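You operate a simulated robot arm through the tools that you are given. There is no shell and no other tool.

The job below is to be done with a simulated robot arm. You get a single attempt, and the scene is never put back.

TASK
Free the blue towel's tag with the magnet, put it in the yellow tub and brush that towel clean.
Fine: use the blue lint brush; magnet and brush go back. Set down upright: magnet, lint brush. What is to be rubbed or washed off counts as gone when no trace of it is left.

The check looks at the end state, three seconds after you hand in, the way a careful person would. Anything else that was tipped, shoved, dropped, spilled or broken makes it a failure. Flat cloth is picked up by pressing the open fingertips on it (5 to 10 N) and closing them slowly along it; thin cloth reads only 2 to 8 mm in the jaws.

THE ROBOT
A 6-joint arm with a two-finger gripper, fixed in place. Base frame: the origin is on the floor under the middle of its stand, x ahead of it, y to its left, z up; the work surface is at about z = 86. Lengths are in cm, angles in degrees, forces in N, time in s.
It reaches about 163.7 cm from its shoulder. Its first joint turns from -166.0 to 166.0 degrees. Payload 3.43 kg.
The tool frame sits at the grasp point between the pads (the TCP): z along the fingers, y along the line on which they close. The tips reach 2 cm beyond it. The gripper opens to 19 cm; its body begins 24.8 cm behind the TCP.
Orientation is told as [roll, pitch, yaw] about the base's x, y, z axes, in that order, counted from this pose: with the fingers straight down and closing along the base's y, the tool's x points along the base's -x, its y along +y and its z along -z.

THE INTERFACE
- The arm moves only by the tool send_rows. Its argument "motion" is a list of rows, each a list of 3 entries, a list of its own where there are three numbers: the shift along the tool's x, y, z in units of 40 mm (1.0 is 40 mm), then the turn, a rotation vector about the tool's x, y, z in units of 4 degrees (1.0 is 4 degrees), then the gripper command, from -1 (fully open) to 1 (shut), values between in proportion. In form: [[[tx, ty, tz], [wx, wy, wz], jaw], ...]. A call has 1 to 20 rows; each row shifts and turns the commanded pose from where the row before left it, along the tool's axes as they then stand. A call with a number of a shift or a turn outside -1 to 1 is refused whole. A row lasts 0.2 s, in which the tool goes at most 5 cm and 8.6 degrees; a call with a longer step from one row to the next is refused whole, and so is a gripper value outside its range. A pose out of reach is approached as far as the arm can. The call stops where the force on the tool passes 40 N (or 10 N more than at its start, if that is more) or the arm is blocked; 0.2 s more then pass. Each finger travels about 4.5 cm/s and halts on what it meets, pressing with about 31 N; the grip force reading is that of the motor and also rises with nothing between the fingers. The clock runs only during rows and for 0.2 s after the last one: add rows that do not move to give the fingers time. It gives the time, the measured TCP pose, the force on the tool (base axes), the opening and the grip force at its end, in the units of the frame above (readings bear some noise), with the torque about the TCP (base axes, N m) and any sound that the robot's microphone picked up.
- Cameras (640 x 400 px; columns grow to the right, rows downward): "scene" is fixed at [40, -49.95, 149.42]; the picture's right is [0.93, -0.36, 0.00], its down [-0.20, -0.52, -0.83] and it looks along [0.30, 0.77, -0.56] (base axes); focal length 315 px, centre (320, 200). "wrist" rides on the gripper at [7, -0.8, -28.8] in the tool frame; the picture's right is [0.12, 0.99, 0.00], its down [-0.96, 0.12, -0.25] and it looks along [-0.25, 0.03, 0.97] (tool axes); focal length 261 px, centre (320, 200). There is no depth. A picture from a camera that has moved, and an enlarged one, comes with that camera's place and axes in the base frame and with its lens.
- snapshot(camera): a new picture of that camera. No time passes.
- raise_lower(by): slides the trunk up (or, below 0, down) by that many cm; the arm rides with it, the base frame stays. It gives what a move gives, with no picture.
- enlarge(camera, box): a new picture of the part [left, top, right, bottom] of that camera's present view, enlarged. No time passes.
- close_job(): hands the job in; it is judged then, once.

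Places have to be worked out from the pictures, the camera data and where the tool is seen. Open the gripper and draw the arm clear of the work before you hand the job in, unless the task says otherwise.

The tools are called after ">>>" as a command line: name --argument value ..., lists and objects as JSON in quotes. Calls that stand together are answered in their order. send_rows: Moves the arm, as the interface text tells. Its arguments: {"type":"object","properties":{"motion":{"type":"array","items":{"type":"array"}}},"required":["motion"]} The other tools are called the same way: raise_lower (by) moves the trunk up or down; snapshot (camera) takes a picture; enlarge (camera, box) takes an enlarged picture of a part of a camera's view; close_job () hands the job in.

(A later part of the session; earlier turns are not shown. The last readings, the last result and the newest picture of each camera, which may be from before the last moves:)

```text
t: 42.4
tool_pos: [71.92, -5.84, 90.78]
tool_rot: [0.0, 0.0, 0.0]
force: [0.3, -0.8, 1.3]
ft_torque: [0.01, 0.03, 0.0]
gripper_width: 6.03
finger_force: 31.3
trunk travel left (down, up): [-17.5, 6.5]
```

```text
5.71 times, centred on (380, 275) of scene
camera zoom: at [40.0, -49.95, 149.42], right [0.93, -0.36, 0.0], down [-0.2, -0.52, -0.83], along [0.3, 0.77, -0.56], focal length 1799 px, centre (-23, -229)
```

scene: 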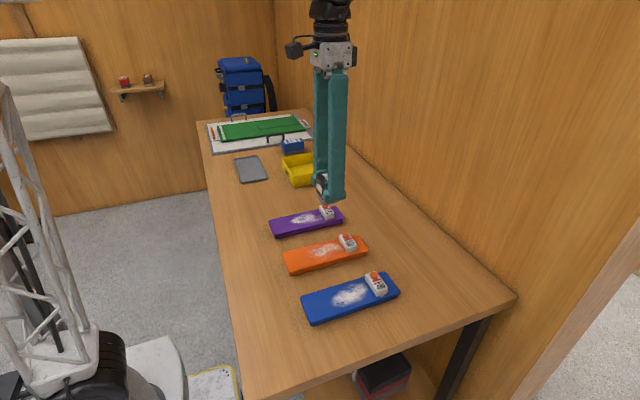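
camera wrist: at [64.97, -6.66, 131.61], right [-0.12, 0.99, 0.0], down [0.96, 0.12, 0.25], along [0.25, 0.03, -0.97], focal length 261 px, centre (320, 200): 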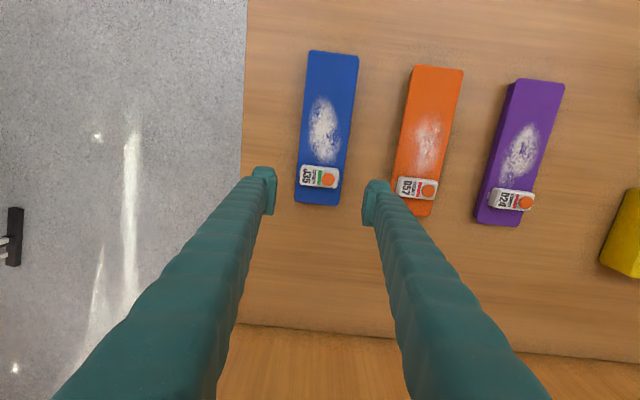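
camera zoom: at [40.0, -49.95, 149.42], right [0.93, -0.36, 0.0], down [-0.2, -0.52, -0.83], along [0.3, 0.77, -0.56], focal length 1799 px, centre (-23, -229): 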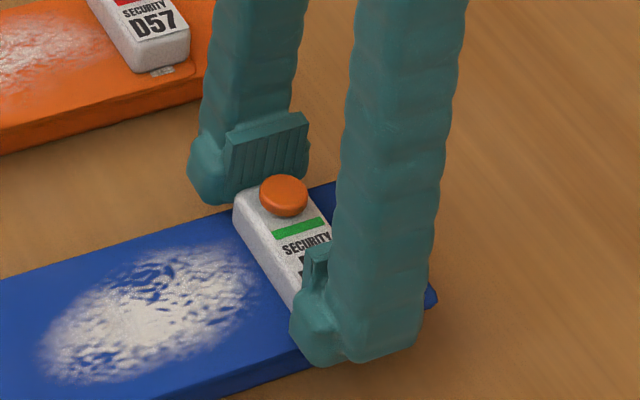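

The tag is gripped at 6.0 cm with 31 N. I'll lift it slowly and check that it comes free while the towel stays put.

>>> send_rows --motion '[[[0, 0, -0.05], [0, 0, 0], 1], [[0, 0, -0.1], [0, 0, 0], 1], [[0, 0, -0.2], [0, 0, 0], 1], [[0, 0, -0.4], [0, 0, 0], 1], [[0, 0, 0], [0, 0, 0], 1]]'

>>> enlarge --camera "scene" --box '[290, 220, 430, 330]'

```text
t: 43.6
tool_pos: [71.75, -5.74, 93.83]
tool_rot: [0.0, 0.1, 0.0]
force: [-0.2, 0.0, -0.8]
ft_torque: [0.0, 0.02, 0.0]
gripper_width: 6.02
finger_force: 30.7
trunk travel left (down, up): [-17.5, 6.5]
```

```text
3.64 times, centred on (360, 275) of scene
camera zoom: at [40.0, -49.95, 149.42], right [0.93, -0.36, 0.0], down [-0.2, -0.52, -0.83], along [0.3, 0.77, -0.56], focal length 1145 px, centre (174, -73)
```

zoom: 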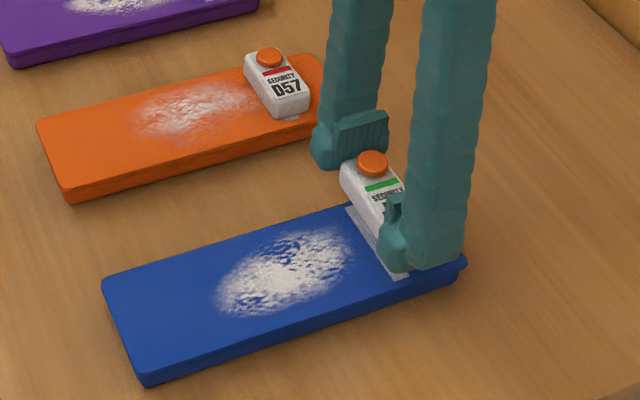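

The tag is coming up; a translucent strip shows beneath it. I'll lift further to see whether the strip stays on the towel.

>>> send_rows --motion '[[[0, 0, -0.8], [0, 0, 0], 1], [[0, 0, -0.9], [0, 0, 0], 1], [[0, 0, -0.9], [0, 0, 0], 1], [[0, 0, -0.9], [0, 0, 0], 1], [[0, 0, -0.9], [0, 0, 0], 1], [[0, 0, 0], [0, 0, 0], 1]]'

>>> enlarge --camera "scene" --box '[290, 200, 430, 330]'

>>> enlarge --camera "wrist" --box '[260, 60, 380, 240]'

```text
t: 45.0
tool_pos: [72.14, -5.93, 111.56]
tool_rot: [0.0, 0.0, 0.0]
force: [-0.6, 0.7, -1.1]
ft_torque: [0.03, 0.02, -0.03]
gripper_width: 6.04
finger_force: 31.4
trunk travel left (down, up): [-17.5, 6.5]
```

```text
3.08 times, centred on (360, 265) of scene
camera zoom: at [40.0, -49.95, 149.42], right [0.93, -0.36, 0.0], down [-0.2, -0.52, -0.83], along [0.3, 0.77, -0.56], focal length 969 px, centre (197, 0)
```

zoom: 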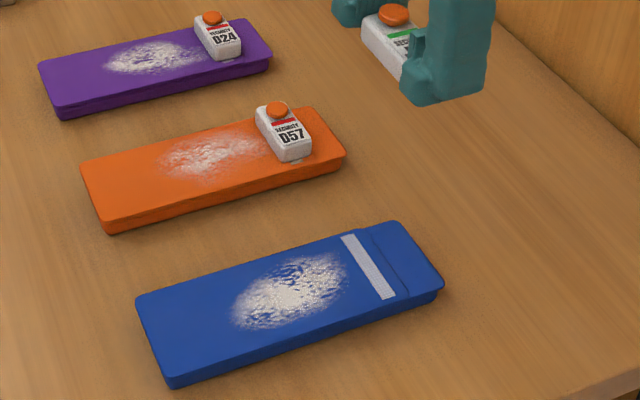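

```text
2.22 times, centred on (320, 150) of wrist
camera zoom: at [65.03, -6.63, 140.28], right [-0.12, 0.99, 0.0], down [0.96, 0.12, 0.25], along [0.25, 0.03, -0.97], focal length 579 px, centre (320, 311)
```

zoom: 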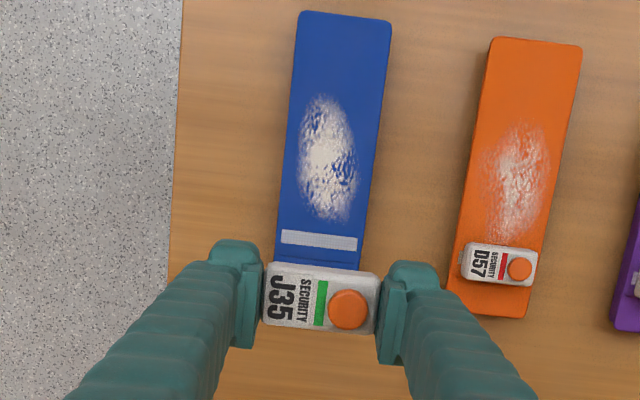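

The tag is fully free; the white band is woven into the towel and stays put. I'll carry the tag to above the yellow tub near (74, 55).

>>> send_rows --motion '[[[-0.03, 0.95, 0], [0, 0, 0], 1], [[-0.03, 0.95, 0], [0, 0, 0], 1], [[-0.03, 0.95, 0], [0, 0, 0], 1], [[-0.03, 0.95, 0], [0, 0, 0], 1], [[-0.03, 0.95, 0], [0, 0, 0], 1], [[-0.03, 0.95, 0], [0, 0, 0], 1], [[-0.03, 0.95, 0], [0, 0, 0], 1], [[-0.03, 0.95, 0], [0, 0, 0], 1], [[-0.03, 0.95, 0], [0, 0, 0], 1], [[-0.03, 0.95, 0], [0, 0, 0], 1], [[-0.03, 0.95, 0], [0, 0, 0], 1], [[-0.03, 0.95, 0], [0, 0, 0], 1], [[-0.03, 0.95, 0], [0, 0, 0], 1], [[-0.03, 0.95, 0], [0, 0, 0], 1], [[-0.03, 0.95, 0], [0, 0, 0], 1], [[-0.03, 0.95, 0], [0, 0, 0], 1], [[0, 0, 0], [0, 0, 0], 1], [[0, 0, 0], [0, 0, 0], 1]]'

>>> snapshot --camera "wrist"

>>> enlarge --camera "scene" --box '[230, 90, 360, 210]'

```text
t: 48.8
tool_pos: [73.64, 54.88, 111.39]
tool_rot: [0.0, 0.0, -0.1]
force: [0.1, 0.1, 0.8]
ft_torque: [-0.03, -0.01, -0.03]
gripper_width: 6.01
finger_force: 30.8
trunk travel left (down, up): [-17.5, 6.5]
```

```text
taken
camera wrist: at [66.43, 54.18, 140.19], right [-0.12, 0.99, 0.0], down [0.96, 0.12, 0.25], along [0.25, 0.03, -0.97], focal length 261 px, centre (320, 200)
```

wrist: 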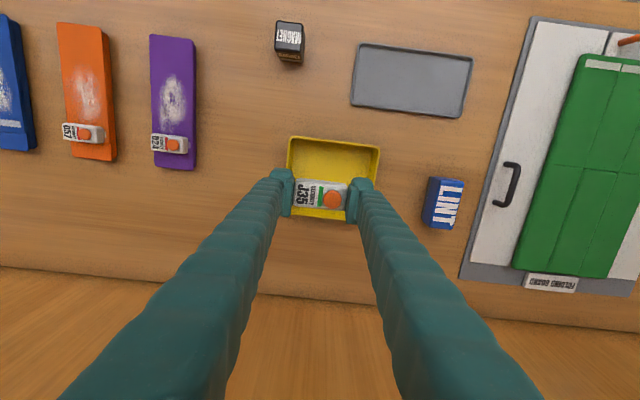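

```text
3.33 times, centred on (295, 150) of scene
camera zoom: at [40.0, -49.95, 149.42], right [0.93, -0.36, 0.0], down [-0.2, -0.52, -0.83], along [0.3, 0.77, -0.56], focal length 1050 px, centre (403, 367)
```

zoom: 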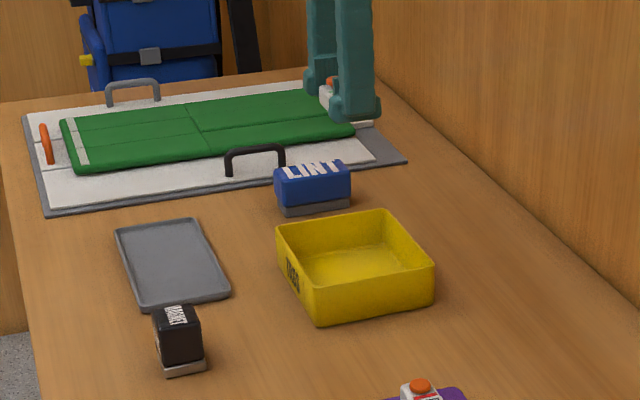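

>>> enlarge --camera "wrist" --box '[270, 120, 400, 230]'

>>> enlarge --camera "wrist" --box '[400, 160, 480, 240]'

```text
3.64 times, centred on (335, 175) of wrist
camera zoom: at [66.43, 54.18, 140.19], right [-0.12, 0.99, 0.0], down [0.96, 0.12, 0.25], along [0.25, 0.03, -0.97], focal length 948 px, centre (266, 291)
```

zoom: 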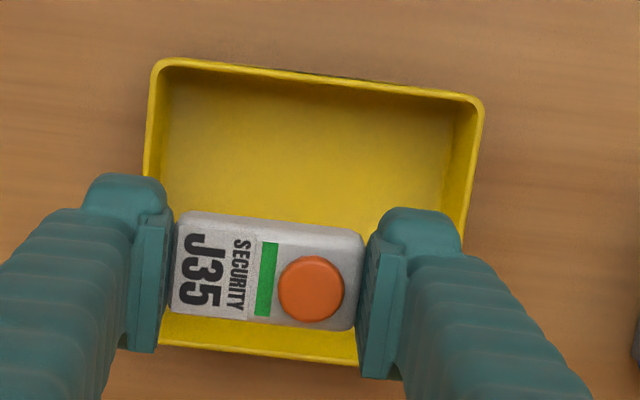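

```text
5.00 times, centred on (440, 200) of wrist
camera zoom: at [66.43, 54.18, 140.19], right [-0.12, 0.99, 0.0], down [0.96, 0.12, 0.25], along [0.25, 0.03, -0.97], focal length 1303 px, centre (-280, 200)
```

zoom: 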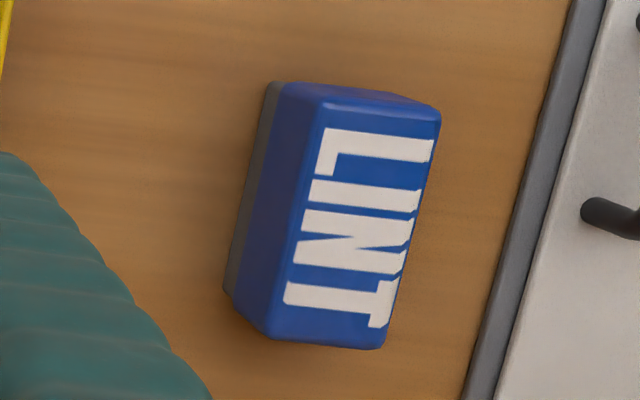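

The tub's rim spans about x 67.8–82.5 and y 48.9–65.4, centred at (75, 57). I'll shift to the centre and lower part way.

>>> send_rows --motion '[[[-0.35, 0.55, 0], [0, 0, 0], 1], [[0, 0, 0.95], [0, 0, 0], 1], [[0, 0, 0.95], [0, 0, 0], 1], [[0, 0, 0.95], [0, 0, 0], 1], [[0, 0, 0.9], [0, 0, 0], 1], [[0, 0, 0], [0, 0, 0], 1], [[0, 0, 0], [0, 0, 0], 1]]'

>>> snapshot --camera "wrist"

>>> enlarge --camera "scene" --box '[260, 120, 350, 200]'

```text
t: 50.4
tool_pos: [75.01, 57.29, 96.42]
tool_rot: [0.0, 0.0, 0.1]
force: [0.1, 0.3, -0.8]
ft_torque: [-0.01, -0.02, 0.01]
gripper_width: 6.06
finger_force: 31.1
trunk travel left (down, up): [-17.5, 6.5]
```

```text
taken
camera wrist: at [67.89, 56.44, 125.22], right [-0.12, 0.99, 0.0], down [0.96, 0.12, 0.25], along [0.25, 0.03, -0.97], focal length 261 px, centre (320, 200)
```

wrist: 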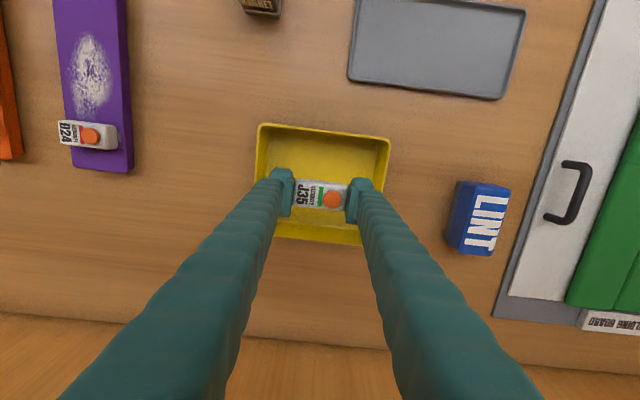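

```text
5.00 times, centred on (305, 160) of scene
camera zoom: at [40.0, -49.95, 149.42], right [0.93, -0.36, 0.0], down [-0.2, -0.52, -0.83], along [0.3, 0.77, -0.56], focal length 1574 px, centre (395, 400)
```

zoom: 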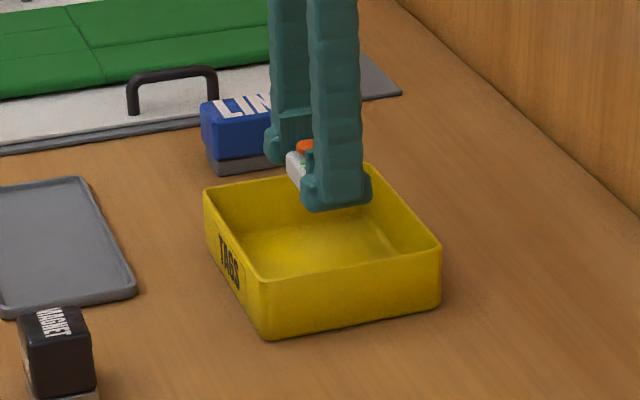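

Centred inside the rim with clearance on both sides. I'll lower the tag nearly to the tub's floor.

>>> send_rows --motion '[[[0, -0.03, 0.6], [0, 0, 0], 1], [[0, 0, 0.4], [0, 0, 0], 1], [[0, 0, 0.2], [0, 0, 0], 1], [[0, 0, 0.1], [0, 0, 0], 1], [[0, 0, 0.05], [0, 0, 0], 1], [[0, 0, 0.05], [0, 0, 0], 1], [[0, 0, 0], [0, 0, 0], 1]]'

>>> enlarge --camera "wrist" --box '[230, 100, 410, 260]'

>>> enlarge --camera "scene" --box '[260, 120, 350, 200]'

```text
t: 52.0
tool_pos: [75.11, 57.17, 90.77]
tool_rot: [0.0, 0.0, 0.0]
force: [0.6, -0.6, -0.5]
ft_torque: [-0.03, -0.04, -0.01]
gripper_width: 6.05
finger_force: 30.7
trunk travel left (down, up): [-17.5, 6.5]
```

```text
2.50 times, centred on (320, 180) of wrist
camera zoom: at [68.04, 56.37, 119.6], right [-0.12, 0.99, 0.0], down [0.96, 0.12, 0.25], along [0.25, 0.03, -0.97], focal length 652 px, centre (320, 250)
```

zoom: 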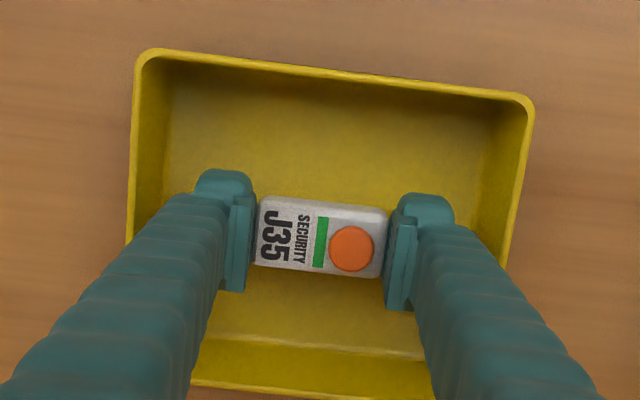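

```text
5.00 times, centred on (305, 160) of scene
camera zoom: at [40.0, -49.95, 149.42], right [0.93, -0.36, 0.0], down [-0.2, -0.52, -0.83], along [0.3, 0.77, -0.56], focal length 1574 px, centre (395, 400)
```

zoom: 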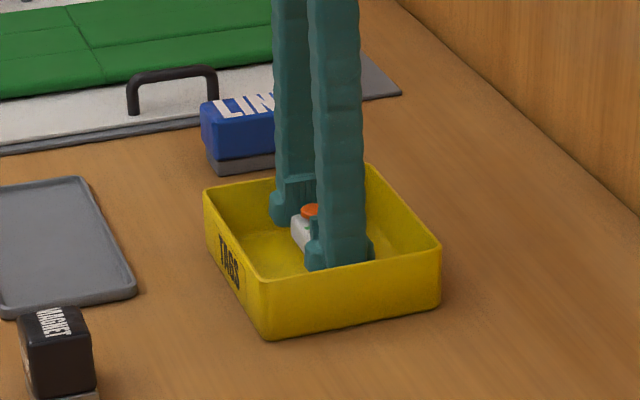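

The tag hangs about 1 cm above the tub floor. I'll lower a few more millimetres, then release by opening to about 7.5 cm.

>>> send_rows --motion '[[[0, 0, 0.05], [0, 0, 0], 1], [[0, 0, 0.05], [0, 0, 0], 1], [[0, 0, 0.04], [0, 0, 0], 1], [[0, 0, 0.03], [0, 0, 0], 1], [[0, 0, 0], [0, 0, 0], 1]]'

```text
t: 53.2
tool_pos: [75.11, 57.08, 90.05]
tool_rot: [0.0, 0.0, 0.0]
force: [-0.6, -0.3, -0.8]
ft_torque: [0.01, 0.01, 0.02]
gripper_width: 6.03
finger_force: 31.9
trunk travel left (down, up): [-17.5, 6.5]
```

No contact yet, just above the floor. I'll open gently to release the tag, then rise straight up.

>>> send_rows --motion '[[[0, 0, 0.04], [0, 0, 0], 1], [[0, 0, 0], [0, 0, 0], 0.34], [[0, 0, 0], [0, 0, 0], 0.3], [[0, 0, 0], [0, 0, 0], 0.22], [[0, 0, 0], [0, 0, 0], 0.2], [[0, 0, 0], [0, 0, 0], 0.2], [[0, 0, -0.5], [0, 0, 0], 0.2], [[0, 0, -1], [0, 0, 0], 0.2], [[0, 0, -1], [0, 0, 0], 0.2], [[0, 0, -1], [0, 0, 0], 0.2], [[0, 0, -1], [0, 0, 0], 0.2], [[0, 0, -1], [0, 0, 0], 0.2], [[0, 0, 0], [0, 0, 0], 0.2]]'

>>> snapshot --camera "wrist"

>>> enlarge --camera "scene" --box '[260, 120, 350, 200]'

```text
t: 56.0
tool_pos: [75.28, 57.17, 112.08]
tool_rot: [0.0, 0.1, 0.0]
force: [0.7, 0.7, 0.9]
ft_torque: [-0.01, 0.0, 0.01]
gripper_width: 7.61
finger_force: 0.0
trunk travel left (down, up): [-17.5, 6.5]
```

```text
taken
camera wrist: at [68.15, 56.4, 140.95], right [-0.12, 0.99, 0.0], down [0.96, 0.12, 0.25], along [0.25, 0.03, -0.97], focal length 261 px, centre (320, 200)
```

wrist: 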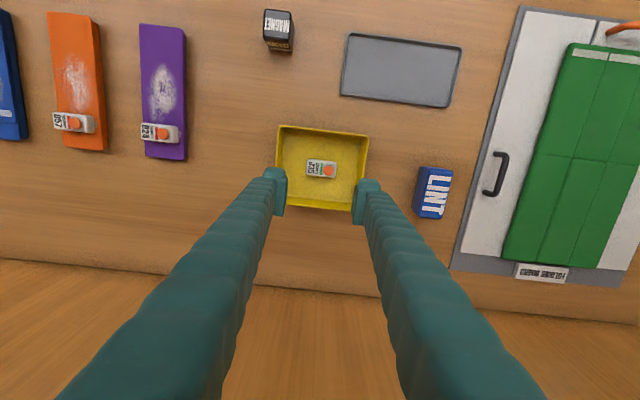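

```text
5.00 times, centred on (305, 160) of scene
camera zoom: at [40.0, -49.95, 149.42], right [0.93, -0.36, 0.0], down [-0.2, -0.52, -0.83], along [0.3, 0.77, -0.56], focal length 1574 px, centre (395, 400)
```

zoom: 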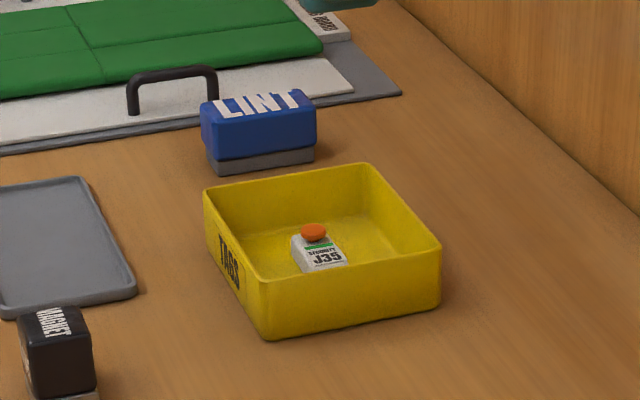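

The tag J35 is lying in the tub, and the tub didn't move. Next I'll go above the lint brush near (76, 78) to look at it closely.

>>> send_rows --motion '[[[-0.02, 0.9, 0], [0, 0, 0], 0.05], [[-0.02, 0.9, 0], [0, 0, 0], 0.05], [[-0.02, 0.9, 0], [0, 0, 0], 0.05], [[-0.02, 0.9, 0], [0, 0, 0], 0.05], [[-0.02, 0.9, 0], [0, 0, 0], 0.05], [[-0.02, 0.8, 0], [0, 0, 0], 0.05], [[0, 0, 0], [0, 0, 0], 0.05], [[0, 0, 0], [0, 0, 0], 0.05]]'

>>> snapshot --camera "wrist"

>>> enlarge --camera "wrist" --box '[260, 130, 400, 230]'

>>> enlarge --camera "scene" --box '[270, 120, 330, 165]'

```text
t: 57.8
tool_pos: [72.64, 75.17, 108.41]
tool_rot: [0.1, -0.2, -0.1]
force: [0.5, 0.0, -0.7]
ft_torque: [0.0, 0.04, 0.0]
gripper_width: 9.03
finger_force: 0.1
out of reach, approached as far as the arm can: row 4, 5, 6
trunk travel left (down, up): [-17.5, 6.5]
```

```text
taken
camera wrist: at [65.39, 74.26, 137.2], right [-0.12, 0.99, 0.0], down [0.96, 0.12, 0.25], along [0.25, 0.03, -0.97], focal length 261 px, centre (320, 200)
```

wrist: 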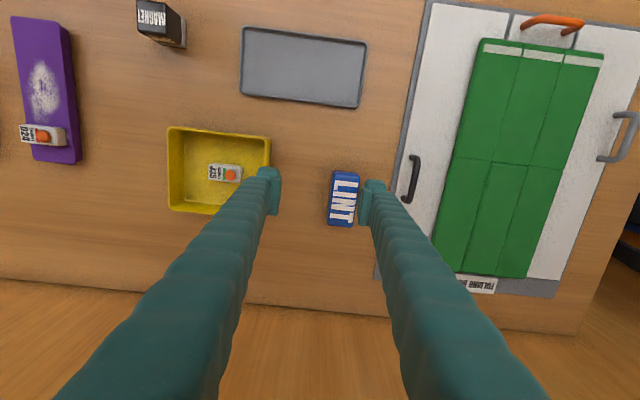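

```text
4.00 times, centred on (330, 180) of wrist
camera zoom: at [65.39, 74.26, 137.2], right [-0.12, 0.99, 0.0], down [0.96, 0.12, 0.25], along [0.25, 0.03, -0.97], focal length 1043 px, centre (280, 280)
```

zoom: 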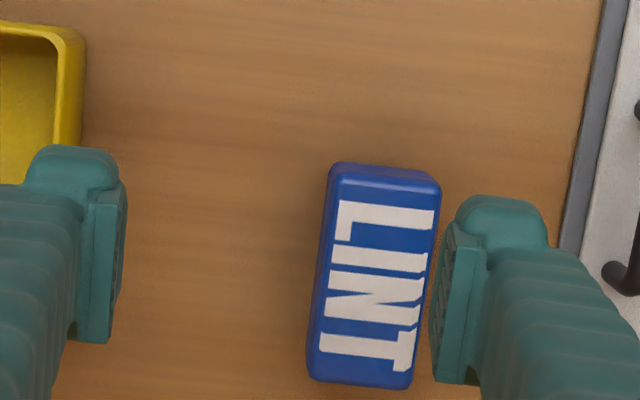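

```text
8.89 times, centred on (300, 142) of scene
camera zoom: at [40.0, -49.95, 149.42], right [0.93, -0.36, 0.0], down [-0.2, -0.52, -0.83], along [0.3, 0.77, -0.56], focal length 2799 px, centre (498, 711)
```

zoom: 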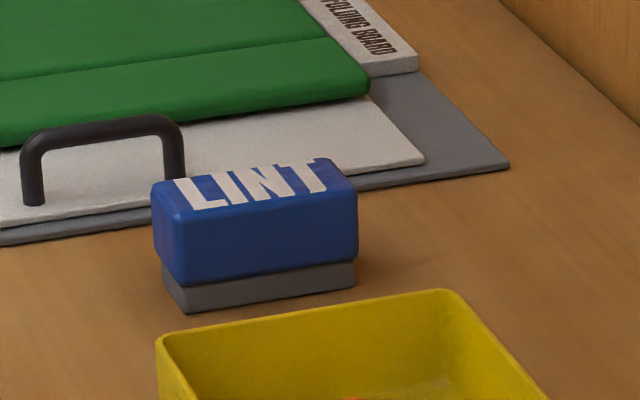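

That spot is at the edge of reach: the arm stopped at (72.6, 75.2, 108.4). The brush measures about x 72.1–81.5 and y 77.4–82.1, centred near (76.8, 79.8), so I'll raise the trunk to gain reach and see.

>>> raise_lower --by 6.0

```text
t: 58.8
tool_pos: [72.69, 75.07, 114.32]
tool_rot: [0.2, -0.2, 0.0]
force: [-0.6, 0.8, 0.0]
ft_torque: [0.0, 0.02, -0.01]
gripper_width: 9.02
finger_force: 0.1
trunk travel left (down, up): [-23.5, 0.5]
```

Trunk is up 6 cm. I'll now descend straight down by 8 cm, where the arm should have more reach, and check where it ends up.

>>> send_rows --motion '[[[0, 0, 0.8], [0, 0, 0], 0.05], [[0, 0, 0.8], [0, 0, 0], 0.05], [[0, 0, 0.4], [0, 0, 0], 0.05], [[0, 0, 0], [0, 0, 0], 0.05]]'

```text
t: 59.8
tool_pos: [72.5, 75.15, 106.5]
tool_rot: [0.2, -0.2, 0.0]
force: [0.0, -0.3, 0.3]
ft_torque: [0.0, -0.01, 0.0]
gripper_width: 9.03
finger_force: 0.0
trunk travel left (down, up): [-23.5, 0.5]
```

The command followed from the reached pose, so now I'll move outward by about 4 cm in x and 4.7 cm in y while descending slightly.

>>> send_rows --motion '[[[-0.25, 0.3, 0.2], [0, 0, 0], 0.05], [[-0.25, 0.3, 0.2], [0, 0, 0], 0.05], [[-0.25, 0.3, 0.2], [0, 0, 0], 0.05], [[-0.25, 0.27, 0.2], [0, 0, 0], 0.05], [[0, 0, 0], [0, 0, 0], 0.05], [[0, 0, 0], [0, 0, 0], 0.05]]'

>>> snapshot --camera "wrist"

>>> enlarge --camera "wrist" --box '[240, 130, 400, 250]'

>>> enlarge --camera "scene" --box '[260, 100, 350, 180]'

```text
t: 61.2
tool_pos: [76.66, 79.96, 103.22]
tool_rot: [0.1, -0.1, 0.0]
force: [-0.5, -0.5, -0.5]
ft_torque: [-0.03, 0.0, -0.03]
gripper_width: 9.04
finger_force: 0.0
trunk travel left (down, up): [-23.5, 0.5]
```

```text
taken
camera wrist: at [69.44, 79.07, 132.02], right [-0.12, 0.99, 0.0], down [0.96, 0.12, 0.25], along [0.25, 0.03, -0.97], focal length 261 px, centre (320, 200)
```

wrist: 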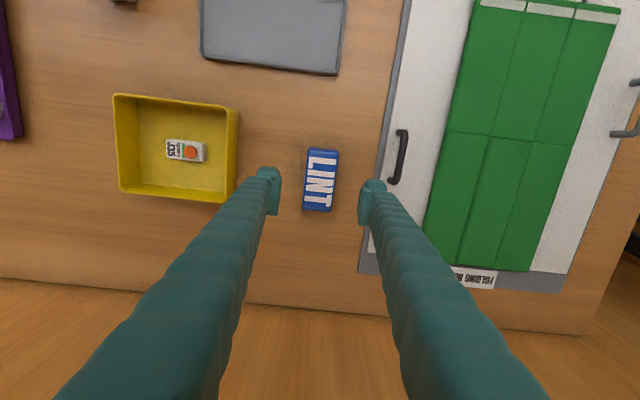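

```text
3.33 times, centred on (320, 190) of wrist
camera zoom: at [69.44, 79.07, 132.02], right [-0.12, 0.99, 0.0], down [0.96, 0.12, 0.25], along [0.25, 0.03, -0.97], focal length 869 px, centre (320, 233)
```

zoom: 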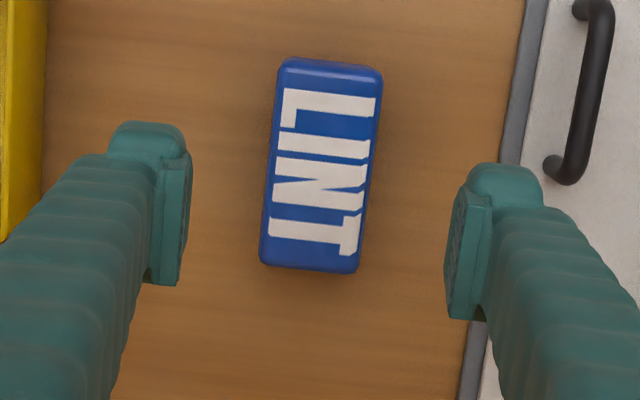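

```text
5.00 times, centred on (305, 140) of scene
camera zoom: at [40.0, -49.95, 149.42], right [0.93, -0.36, 0.0], down [-0.2, -0.52, -0.83], along [0.3, 0.77, -0.56], focal length 1574 px, centre (395, 500)
```

zoom: 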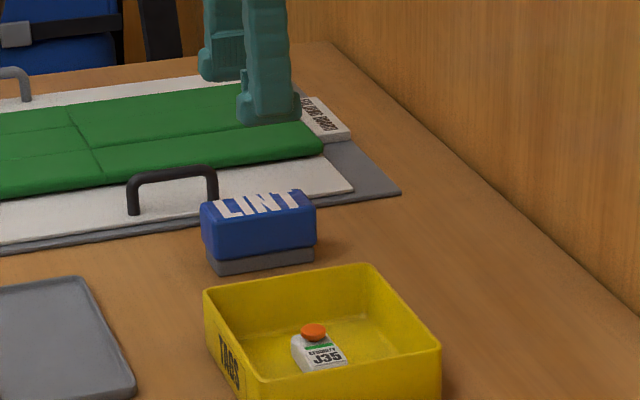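

The brush is centred between the fingers at about (76.7, 80.0), and the folding board's edge is at y≈89.6, so there's room. I'll narrow to 7.5 cm and descend to TCP z≈90.

>>> send_rows --motion '[[[0, 0, 0.6], [0, 0, 0], 0.21], [[0, 0, 0.6], [0, 0, 0], 0.21], [[0, 0, 0.6], [0, 0, 0], 0.21], [[0, 0, 0.6], [0, 0, 0], 0.21], [[0, 0, 0.5], [0, 0, 0], 0.21], [[0, 0, 0.2], [0, 0, 0], 0.21], [[0, 0, 0.1], [0, 0, 0], 0.21], [[0, 0, 0], [0, 0, 0], 0.21], [[0, 0, 0], [0, 0, 0], 0.21]]'

>>> enlarge --camera "wrist" --box '[240, 130, 400, 250]'

>>> enlarge --camera "scene" --box '[260, 100, 350, 180]'

```text
t: 63.2
tool_pos: [76.67, 80.02, 90.42]
tool_rot: [0.2, -0.2, 0.0]
force: [0.2, -0.3, 0.5]
ft_torque: [0.02, 0.0, -0.03]
gripper_width: 7.51
finger_force: 0.0
trunk travel left (down, up): [-23.5, 0.5]
```

```text
3.33 times, centred on (320, 190) of wrist
camera zoom: at [69.5, 78.98, 119.32], right [-0.12, 0.99, 0.0], down [0.96, 0.12, 0.25], along [0.25, 0.03, -0.97], focal length 869 px, centre (320, 233)
```

zoom: 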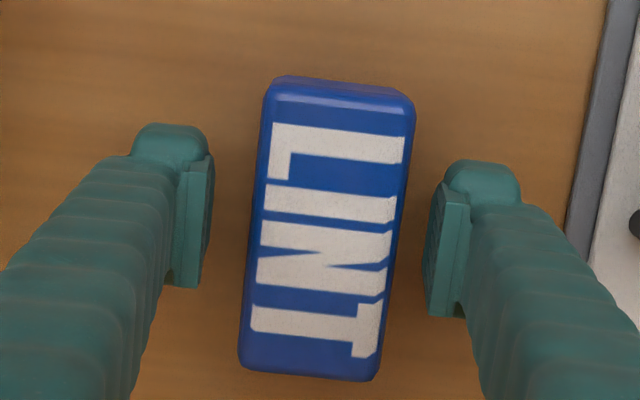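

```text
5.00 times, centred on (305, 140) of scene
camera zoom: at [40.0, -49.95, 149.42], right [0.93, -0.36, 0.0], down [-0.2, -0.52, -0.83], along [0.3, 0.77, -0.56], focal length 1574 px, centre (395, 500)
```

zoom: 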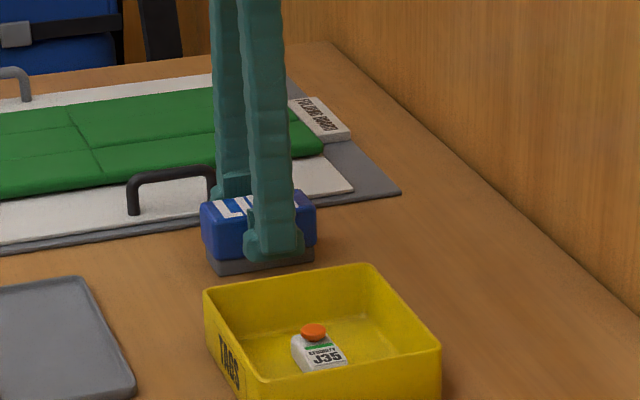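

Centred well. I'll lower 3 mm more and close onto the brush's blue body.

>>> send_rows --motion '[[[0, 0, 0.07], [0, 0, 0], 0.21], [[0, 0, 0], [0, 0, 0], 0.35], [[0, 0, 0], [0, 0, 0], 0.45], [[0, 0, 0], [0, 0, 0], 0.5], [[0, 0, 0], [0, 0, 0], 0.55], [[0, 0, 0], [0, 0, 0], 0.8], [[0, 0, 0], [0, 0, 0], 1], [[0, 0, 0], [0, 0, 0], 1], [[0, 0, 0], [0, 0, 0], 1]]'

>>> enlarge --camera "wrist" --box '[240, 130, 400, 250]'

>>> enlarge --camera "scene" --box '[270, 120, 330, 165]'

```text
t: 65.2
tool_pos: [76.64, 79.93, 90.25]
tool_rot: [0.2, -0.2, -0.1]
force: [-0.1, 0.4, -0.9]
ft_torque: [-0.03, 0.0, 0.02]
gripper_width: 4.85
finger_force: 30.9
trunk travel left (down, up): [-23.5, 0.5]
```

```text
3.33 times, centred on (320, 190) of wrist
camera zoom: at [69.46, 79.01, 119.01], right [-0.12, 0.99, 0.0], down [0.96, 0.12, 0.25], along [0.25, 0.03, -0.97], focal length 869 px, centre (320, 233)
```

zoom: 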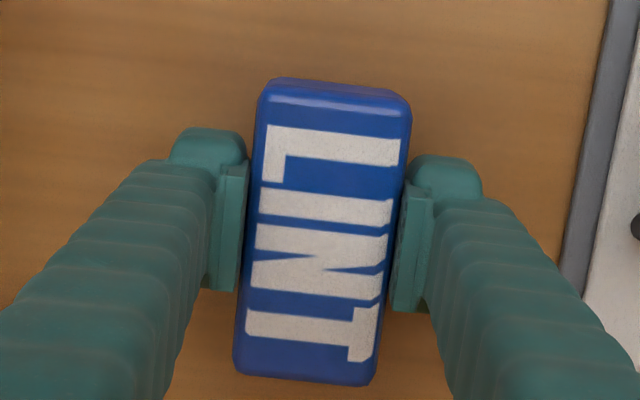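

```text
8.89 times, centred on (300, 142) of scene
camera zoom: at [40.0, -49.95, 149.42], right [0.93, -0.36, 0.0], down [-0.2, -0.52, -0.83], along [0.3, 0.77, -0.56], focal length 2799 px, centre (498, 711)
```

zoom: 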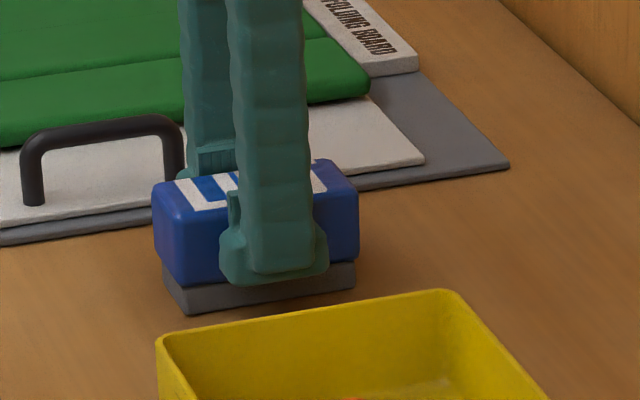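

The brush is held at 4.85 cm (31 N), grip at TCP (76.64, 79.93, 90.2). I'll lift it and carry it towards the blue towel at about z 102.

>>> send_rows --motion '[[[0, 0, -0.3], [0, 0, 0], 1], [[0, 0, -0.6], [0, 0, 0], 1], [[0, 0, -0.8], [0, 0, 0], 1], [[0, 0, -0.8], [0, 0, 0], 1], [[0.15, -0.3, -0.5], [0, 0, 0], 1], [[0.15, -0.8, -0.2], [0, 0, 0], 1], [[0.15, -0.95, -0.1], [0, 0, 0], 1], [[0.15, -0.95, 0], [0, 0, 0], 1], [[0.15, -0.95, 0], [0, 0, 0], 1], [[0.15, -0.95, 0], [0, 0, 0], 1], [[0.15, -0.95, 0], [0, 0, 0], 1], [[0.15, -0.95, 0], [0, 0, 0], 1], [[0.15, -0.95, 0], [0, 0, 0], 1], [[0.15, -0.95, 0], [0, 0, 0], 1], [[0.15, -0.95, 0], [0, 0, 0], 1], [[0.15, -0.95, 0], [0, 0, 0], 1], [[0.15, -0.95, 0], [0, 0, 0], 1], [[0.15, -0.95, 0], [0, 0, 0], 1], [[0, 0, 0], [0, 0, 0], 1], [[0, 0, 0], [0, 0, 0], 1]]'

>>> snapshot --camera "wrist"

>>> snapshot --camera "scene"

```text
t: 69.4
tool_pos: [68.22, 29.9, 102.95]
tool_rot: [0.2, -0.3, 0.1]
force: [-0.1, 0.3, -0.6]
ft_torque: [0.01, -0.01, -0.02]
gripper_width: 4.86
finger_force: 31.8
trunk travel left (down, up): [-23.5, 0.5]
```

```text
taken
camera wrist: at [60.99, 29.01, 131.79], right [-0.12, 0.99, 0.0], down [0.96, 0.12, 0.25], along [0.25, 0.03, -0.97], focal length 261 px, centre (320, 200)
```

wrist: 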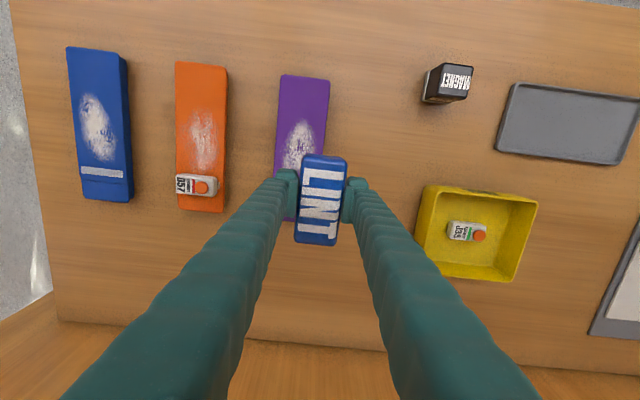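

```text
taken
```

scene: 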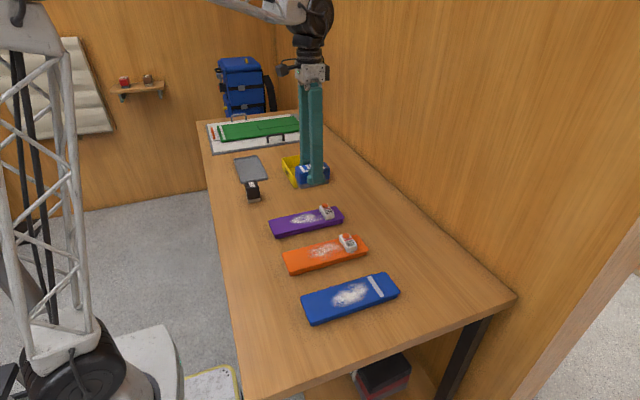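

The brush hangs level in the grip, and everything else is undisturbed. The lint patch spans about x 59.5–70.2 and y -8.7 to -3.4 on a towel top near z 87.7, so I'll go over its middle and descend to a few cm above.

>>> send_rows --motion '[[[0.085, -0.9, 0], [0, 0, 0], 1], [[0.085, -0.9, 0], [0, 0, 0], 1], [[0.085, -0.9, 0], [0, 0, 0], 1], [[0.085, -0.9, 0], [0, 0, 0], 1], [[0.085, -0.9, 0], [0, 0, 0], 1], [[0.085, -0.9, 0], [0, 0, 0], 1], [[0.085, -0.9, 0], [0, 0, 0], 1], [[0.085, -0.9, 0], [0, 0, 0], 1], [[0.085, -0.9, 0], [0, 0, 0], 1], [[0.085, -0.9, 0], [0, 0, 0], 1], [[0, 0, 0.8], [0, 0, 0], 1], [[0, 0, 0.8], [0, 0, 0], 1], [[0, 0, 0.4], [0, 0, 0], 1], [[0, 0, 0], [0, 0, 0], 1], [[0, 0, 0], [0, 0, 0], 1]]'

>>> snapshot --camera "wrist"

>>> enlarge --camera "scene" --box '[290, 220, 430, 330]'

```text
t: 72.6
tool_pos: [65.05, -6.08, 94.89]
tool_rot: [0.3, -0.2, 0.0]
force: [-0.2, 0.2, -1.0]
ft_torque: [0.0, 0.03, 0.04]
gripper_width: 4.87
finger_force: 31.2
trunk travel left (down, up): [-23.5, 0.5]
```

```text
taken
camera wrist: at [57.74, -6.94, 123.73], right [-0.12, 0.99, 0.0], down [0.96, 0.12, 0.25], along [0.25, 0.03, -0.97], focal length 261 px, centre (320, 200)
```

wrist: 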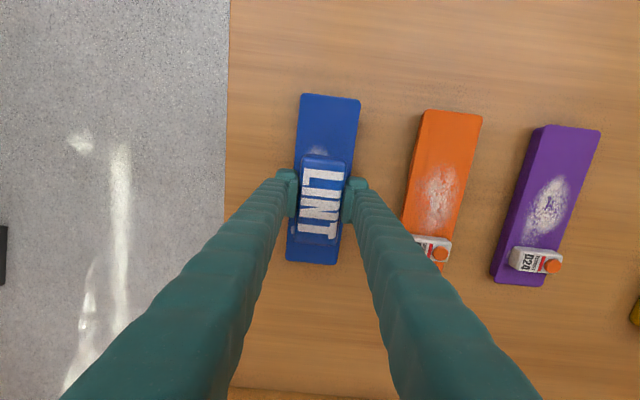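

```text
3.64 times, centred on (360, 275) of scene
camera zoom: at [40.0, -49.95, 149.42], right [0.93, -0.36, 0.0], down [-0.2, -0.52, -0.83], along [0.3, 0.77, -0.56], focal length 1145 px, centre (174, -73)
```

zoom: 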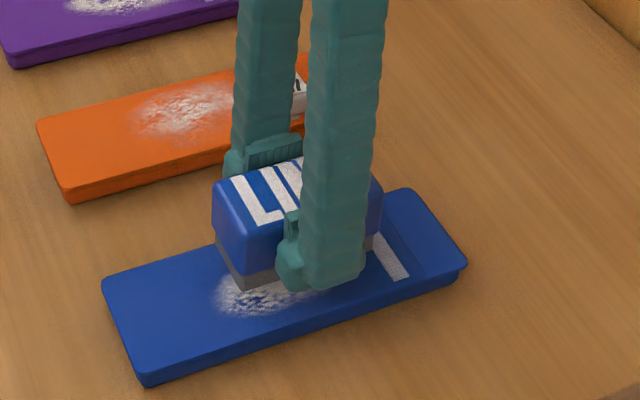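

The brush is 2–3 cm above the towel. I'll move to the start of the first lane at x≈60.3, y≈-7.4, and lower slowly to find contact.

>>> send_rows --motion '[[[0.6, -0.17, 0], [0, 0, 0], 1], [[0.6, -0.17, 0], [0, 0, 0], 1], [[0, 0, 0.2], [0, 0, 0], 1], [[0, 0, 0.2], [0, 0, 0], 1], [[0, 0, 0.1], [0, 0, 0], 1], [[0, 0, 0.05], [0, 0, 0], 1], [[0, 0, 0.05], [0, 0, 0], 1], [[0, 0, 0], [0, 0, 0], 1]]'

```text
t: 74.4
tool_pos: [60.1, -7.52, 92.56]
tool_rot: [0.2, -0.3, -0.1]
force: [-0.4, 0.0, 2.5]
ft_torque: [-0.03, -0.01, -0.02]
gripper_width: 4.89
finger_force: 31.0
trunk travel left (down, up): [-23.5, 0.5]
```

Light contact, about 3 N, at TCP z 92.56. I'll press a touch more and read the force.

>>> send_rows --motion '[[[0, 0, 0.025], [0, 0, 0], 1], [[0, 0, 0], [0, 0, 0], 1]]'

```text
t: 75.0
tool_pos: [60.11, -7.53, 92.63]
tool_rot: [0.2, -0.4, 0.1]
force: [-3.1, 1.6, 21.1]
ft_torque: [-0.07, 0.21, -0.01]
gripper_width: 4.85
finger_force: 30.9
trunk travel left (down, up): [-23.5, 0.5]
```

The contact is stiff: 1 mm more gave 21 N. I'll back off 0.7 mm for a gentle press of a few newtons.

>>> send_rows --motion '[[[0, 0, -0.018], [0, 0, 0], 1], [[0, 0, 0], [0, 0, 0], 1]]'

>>> enlarge --camera "scene" --box '[290, 220, 430, 330]'

```text
t: 75.6
tool_pos: [60.05, -7.54, 92.58]
tool_rot: [0.2, -0.4, 0.0]
force: [0.6, 4.0, 16.0]
ft_torque: [0.1, -0.1, 0.04]
gripper_width: 4.86
finger_force: 31.0
trunk travel left (down, up): [-23.5, 0.5]
```

```text
3.64 times, centred on (360, 275) of scene
camera zoom: at [40.0, -49.95, 149.42], right [0.93, -0.36, 0.0], down [-0.2, -0.52, -0.83], along [0.3, 0.77, -0.56], focal length 1145 px, centre (174, -73)
```

zoom: 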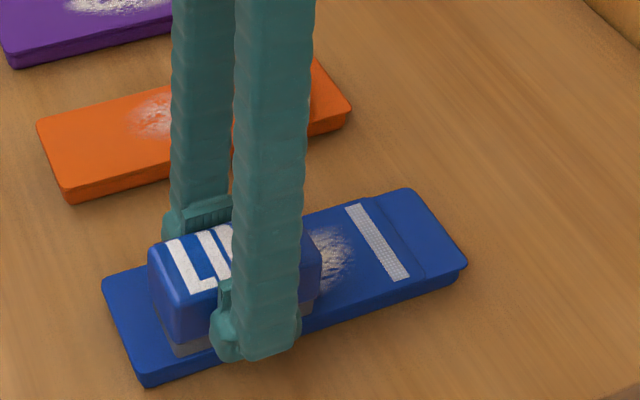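

Still 16 N, so I'll back off another 0.6 mm before stroking.

>>> send_rows --motion '[[[0, 0, -0.015], [0, 0, 0], 1], [[0, 0, 0], [0, 0, 0], 1]]'

```text
t: 76.2
tool_pos: [59.97, -7.51, 92.63]
tool_rot: [0.2, -0.2, 0.0]
force: [-0.4, 2.1, 5.9]
ft_torque: [-0.08, -0.16, 0.05]
gripper_width: 4.85
finger_force: 30.9
trunk travel left (down, up): [-23.5, 0.5]
```

Now about 7 N net. I'll make a first half stroke of 5 cm along +x and check the force and the towel.

>>> send_rows --motion '[[[-0.2, 0, 0], [0, 0, 0], 1], [[-0.25, 0, 0], [0, 0, 0], 1], [[-0.25, 0, 0], [0, 0, 0], 1], [[-0.25, 0, 0], [0, 0, 0], 1], [[-0.25, 0, 0], [0, 0, 0], 1]]'

>>> enlarge --camera "scene" --box '[290, 220, 430, 330]'

```text
t: 77.4
tool_pos: [64.91, -7.49, 92.64]
tool_rot: [0.3, -0.3, 0.0]
force: [-0.3, -0.4, -0.5]
ft_torque: [-0.01, -0.06, 0.0]
gripper_width: 4.88
finger_force: 31.0
trunk travel left (down, up): [-23.5, 0.5]
```

```text
3.64 times, centred on (360, 275) of scene
camera zoom: at [40.0, -49.95, 149.42], right [0.93, -0.36, 0.0], down [-0.2, -0.52, -0.83], along [0.3, 0.77, -0.56], focal length 1145 px, centre (174, -73)
```

zoom: 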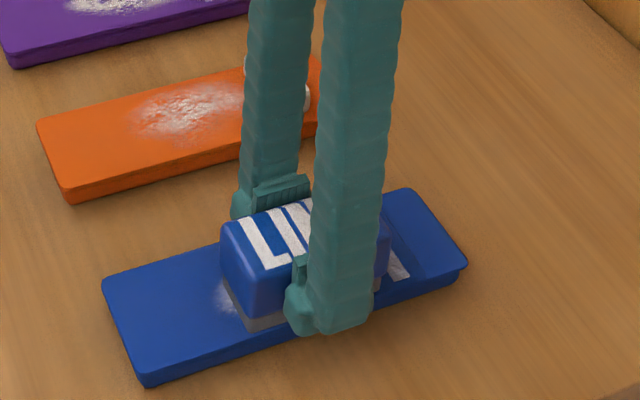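

The force faded to zero because the tool's slight tilt lifted it by 0.3 mm over the stroke; the towel hasn't moved. I'll press 0.5 mm more and continue the stroke with a small downward compensation.

>>> send_rows --motion '[[[0, 0, 0.015], [0, 0, 0], 1], [[-0.25, 0, 0.0014], [0, 0, 0], 1], [[-0.25, 0, 0.0014], [0, 0, 0], 1], [[-0.25, 0, 0.0014], [0, 0, 0], 1], [[-0.25, 0, 0.0014], [0, 0, 0], 1], [[-0.25, 0, 0.0014], [0, 0, 0], 1]]'

>>> enlarge --camera "scene" --box '[290, 220, 430, 330]'

>>> snapshot --camera "wrist"

```text
t: 78.8
tool_pos: [69.98, -7.6, 92.47]
tool_rot: [0.2, -0.3, 0.1]
force: [-8.7, 0.1, 16.5]
ft_torque: [-0.09, 0.07, -0.05]
gripper_width: 4.88
finger_force: 31.1
trunk travel left (down, up): [-23.5, 0.5]
```

```text
3.64 times, centred on (360, 275) of scene
camera zoom: at [40.0, -49.95, 149.42], right [0.93, -0.36, 0.0], down [-0.2, -0.52, -0.83], along [0.3, 0.77, -0.56], focal length 1145 px, centre (174, -73)
```

zoom: 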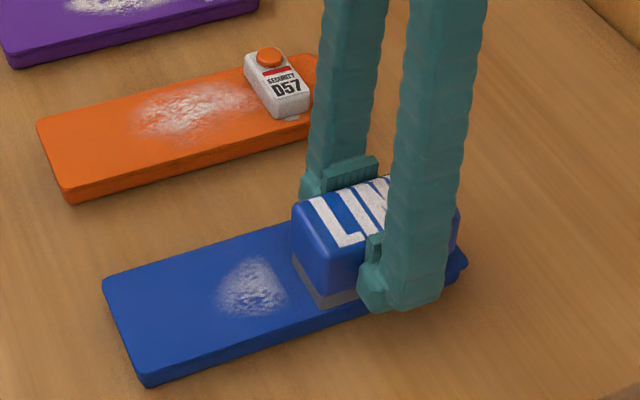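

```text
taken
camera wrist: at [62.66, -8.45, 121.3], right [-0.12, 0.99, 0.0], down [0.96, 0.12, 0.25], along [0.25, 0.03, -0.97], focal length 261 px, centre (320, 200)
```

wrist: 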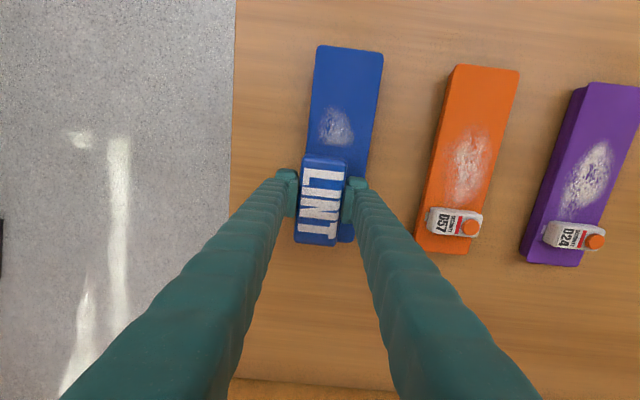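

The lint is thinning and the towel corners haven't moved. Let me see the remaining lint closely.

>>> enlarge --camera "wrist" --box '[290, 80, 390, 180]'

```text
4.00 times, centred on (340, 130) of wrist
camera zoom: at [62.66, -8.45, 121.3], right [-0.12, 0.99, 0.0], down [0.96, 0.12, 0.25], along [0.25, 0.03, -0.97], focal length 1043 px, centre (240, 480)
```

zoom: 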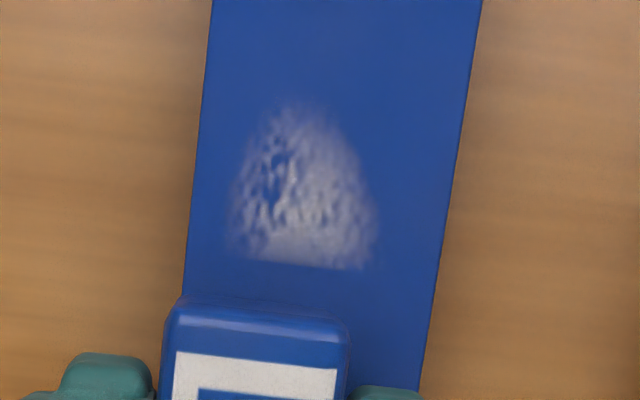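

About 40% of the patch has gone after one pass. I'll ease the press by 0.4 mm and stroke back along -x on the middle lane (y≈-6).

>>> send_rows --motion '[[[0, 0, -0.009], [0, 0, 0], 1], [[0.2, 0.1, -0.001], [0, 0, 0], 1], [[0.25, 0.1, -0.0014], [0, 0, 0], 1], [[0.25, 0.1, -0.0014], [0, 0, 0], 1], [[0.25, 0.08, -0.0014], [0, 0, 0], 1], [[0.25, 0, -0.0014], [0, 0, 0], 1]]'

>>> enlarge --camera "scene" --box '[290, 220, 430, 330]'

```text
t: 80.2
tool_pos: [65.25, -6.08, 92.55]
tool_rot: [0.2, -0.2, 0.1]
force: [-1.1, 0.1, 1.7]
ft_torque: [-0.02, -0.03, 0.03]
gripper_width: 4.87
finger_force: 31.4
trunk travel left (down, up): [-23.5, 0.5]
```

```text
3.64 times, centred on (360, 275) of scene
camera zoom: at [40.0, -49.95, 149.42], right [0.93, -0.36, 0.0], down [-0.2, -0.52, -0.83], along [0.3, 0.77, -0.56], focal length 1145 px, centre (174, -73)
```

zoom: 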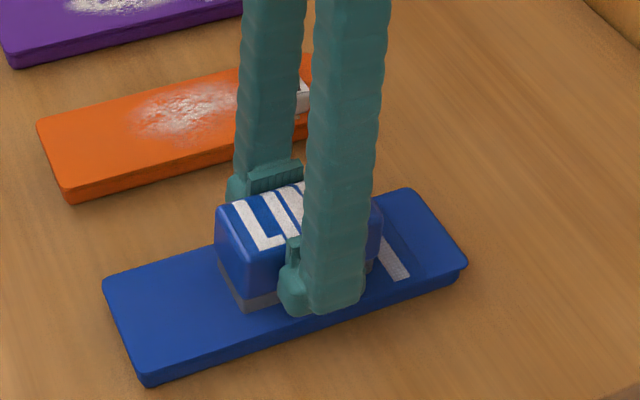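

Force is down to about 2.5 N net; I'll press 0.5 mm more and continue the stroke to x≈58.5.

>>> send_rows --motion '[[[0, 0, 0.013], [0, 0, 0], 1], [[0.25, 0, -0.001], [0, 0, 0], 1], [[0.25, 0, -0.001], [0, 0, 0], 1], [[0.25, 0, -0.001], [0, 0, 0], 1], [[0.25, 0, -0.001], [0, 0, 0], 1], [[0.25, 0, -0.001], [0, 0, 0], 1], [[0.25, 0, -0.001], [0, 0, 0], 1], [[0.2, 0, -0.001], [0, 0, 0], 1]]'

>>> enlarge --camera "scene" --box '[290, 220, 430, 330]'

>>> snapshot --camera "wrist"

```text
t: 82.0
tool_pos: [58.29, -6.02, 92.46]
tool_rot: [0.2, -0.3, 0.0]
force: [0.3, 1.8, 7.2]
ft_torque: [-0.1, -0.28, -0.01]
gripper_width: 4.84
finger_force: 31.0
trunk travel left (down, up): [-23.5, 0.5]
```

```text
3.64 times, centred on (360, 275) of scene
camera zoom: at [40.0, -49.95, 149.42], right [0.93, -0.36, 0.0], down [-0.2, -0.52, -0.83], along [0.3, 0.77, -0.56], focal length 1145 px, centre (174, -73)
```

zoom: 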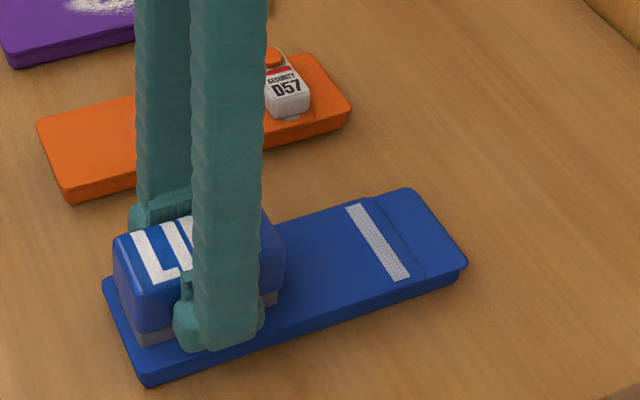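

```text
taken
camera wrist: at [51.1, -6.93, 121.3], right [-0.12, 0.99, 0.0], down [0.96, 0.12, 0.25], along [0.25, 0.03, -0.97], focal length 261 px, centre (320, 200)
```

wrist: 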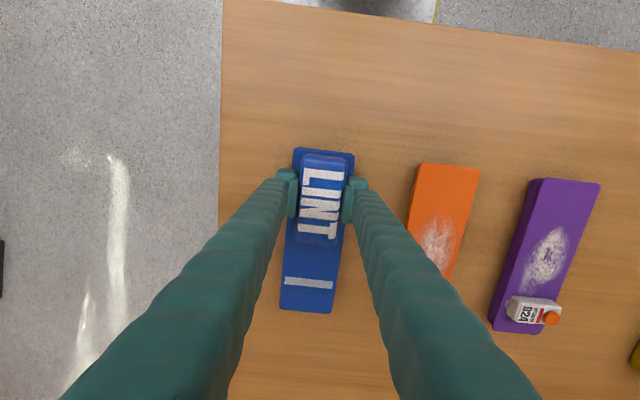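

The visible part of the towel now looks clean. I'll do another pass along +x on the +y lane (y≈-4.8) with about 8 N, to cover both sides.

>>> send_rows --motion '[[[-0.2, 0.15, 0.001], [0, 0, 0], 1], [[-0.25, 0.15, 0.0014], [0, 0, 0], 1], [[-0.25, 0, 0.0014], [0, 0, 0], 1], [[-0.25, 0, 0.0014], [0, 0, 0], 1], [[-0.25, 0, 0.0014], [0, 0, 0], 1], [[-0.25, 0, 0.0014], [0, 0, 0], 1]]'

```text
t: 83.4
tool_pos: [64.18, -4.71, 92.5]
tool_rot: [0.2, -0.2, 0.0]
force: [-4.1, -0.3, 5.0]
ft_torque: [-0.09, 0.02, -0.08]
gripper_width: 4.89
finger_force: 31.5
trunk travel left (down, up): [-23.5, 0.5]
```

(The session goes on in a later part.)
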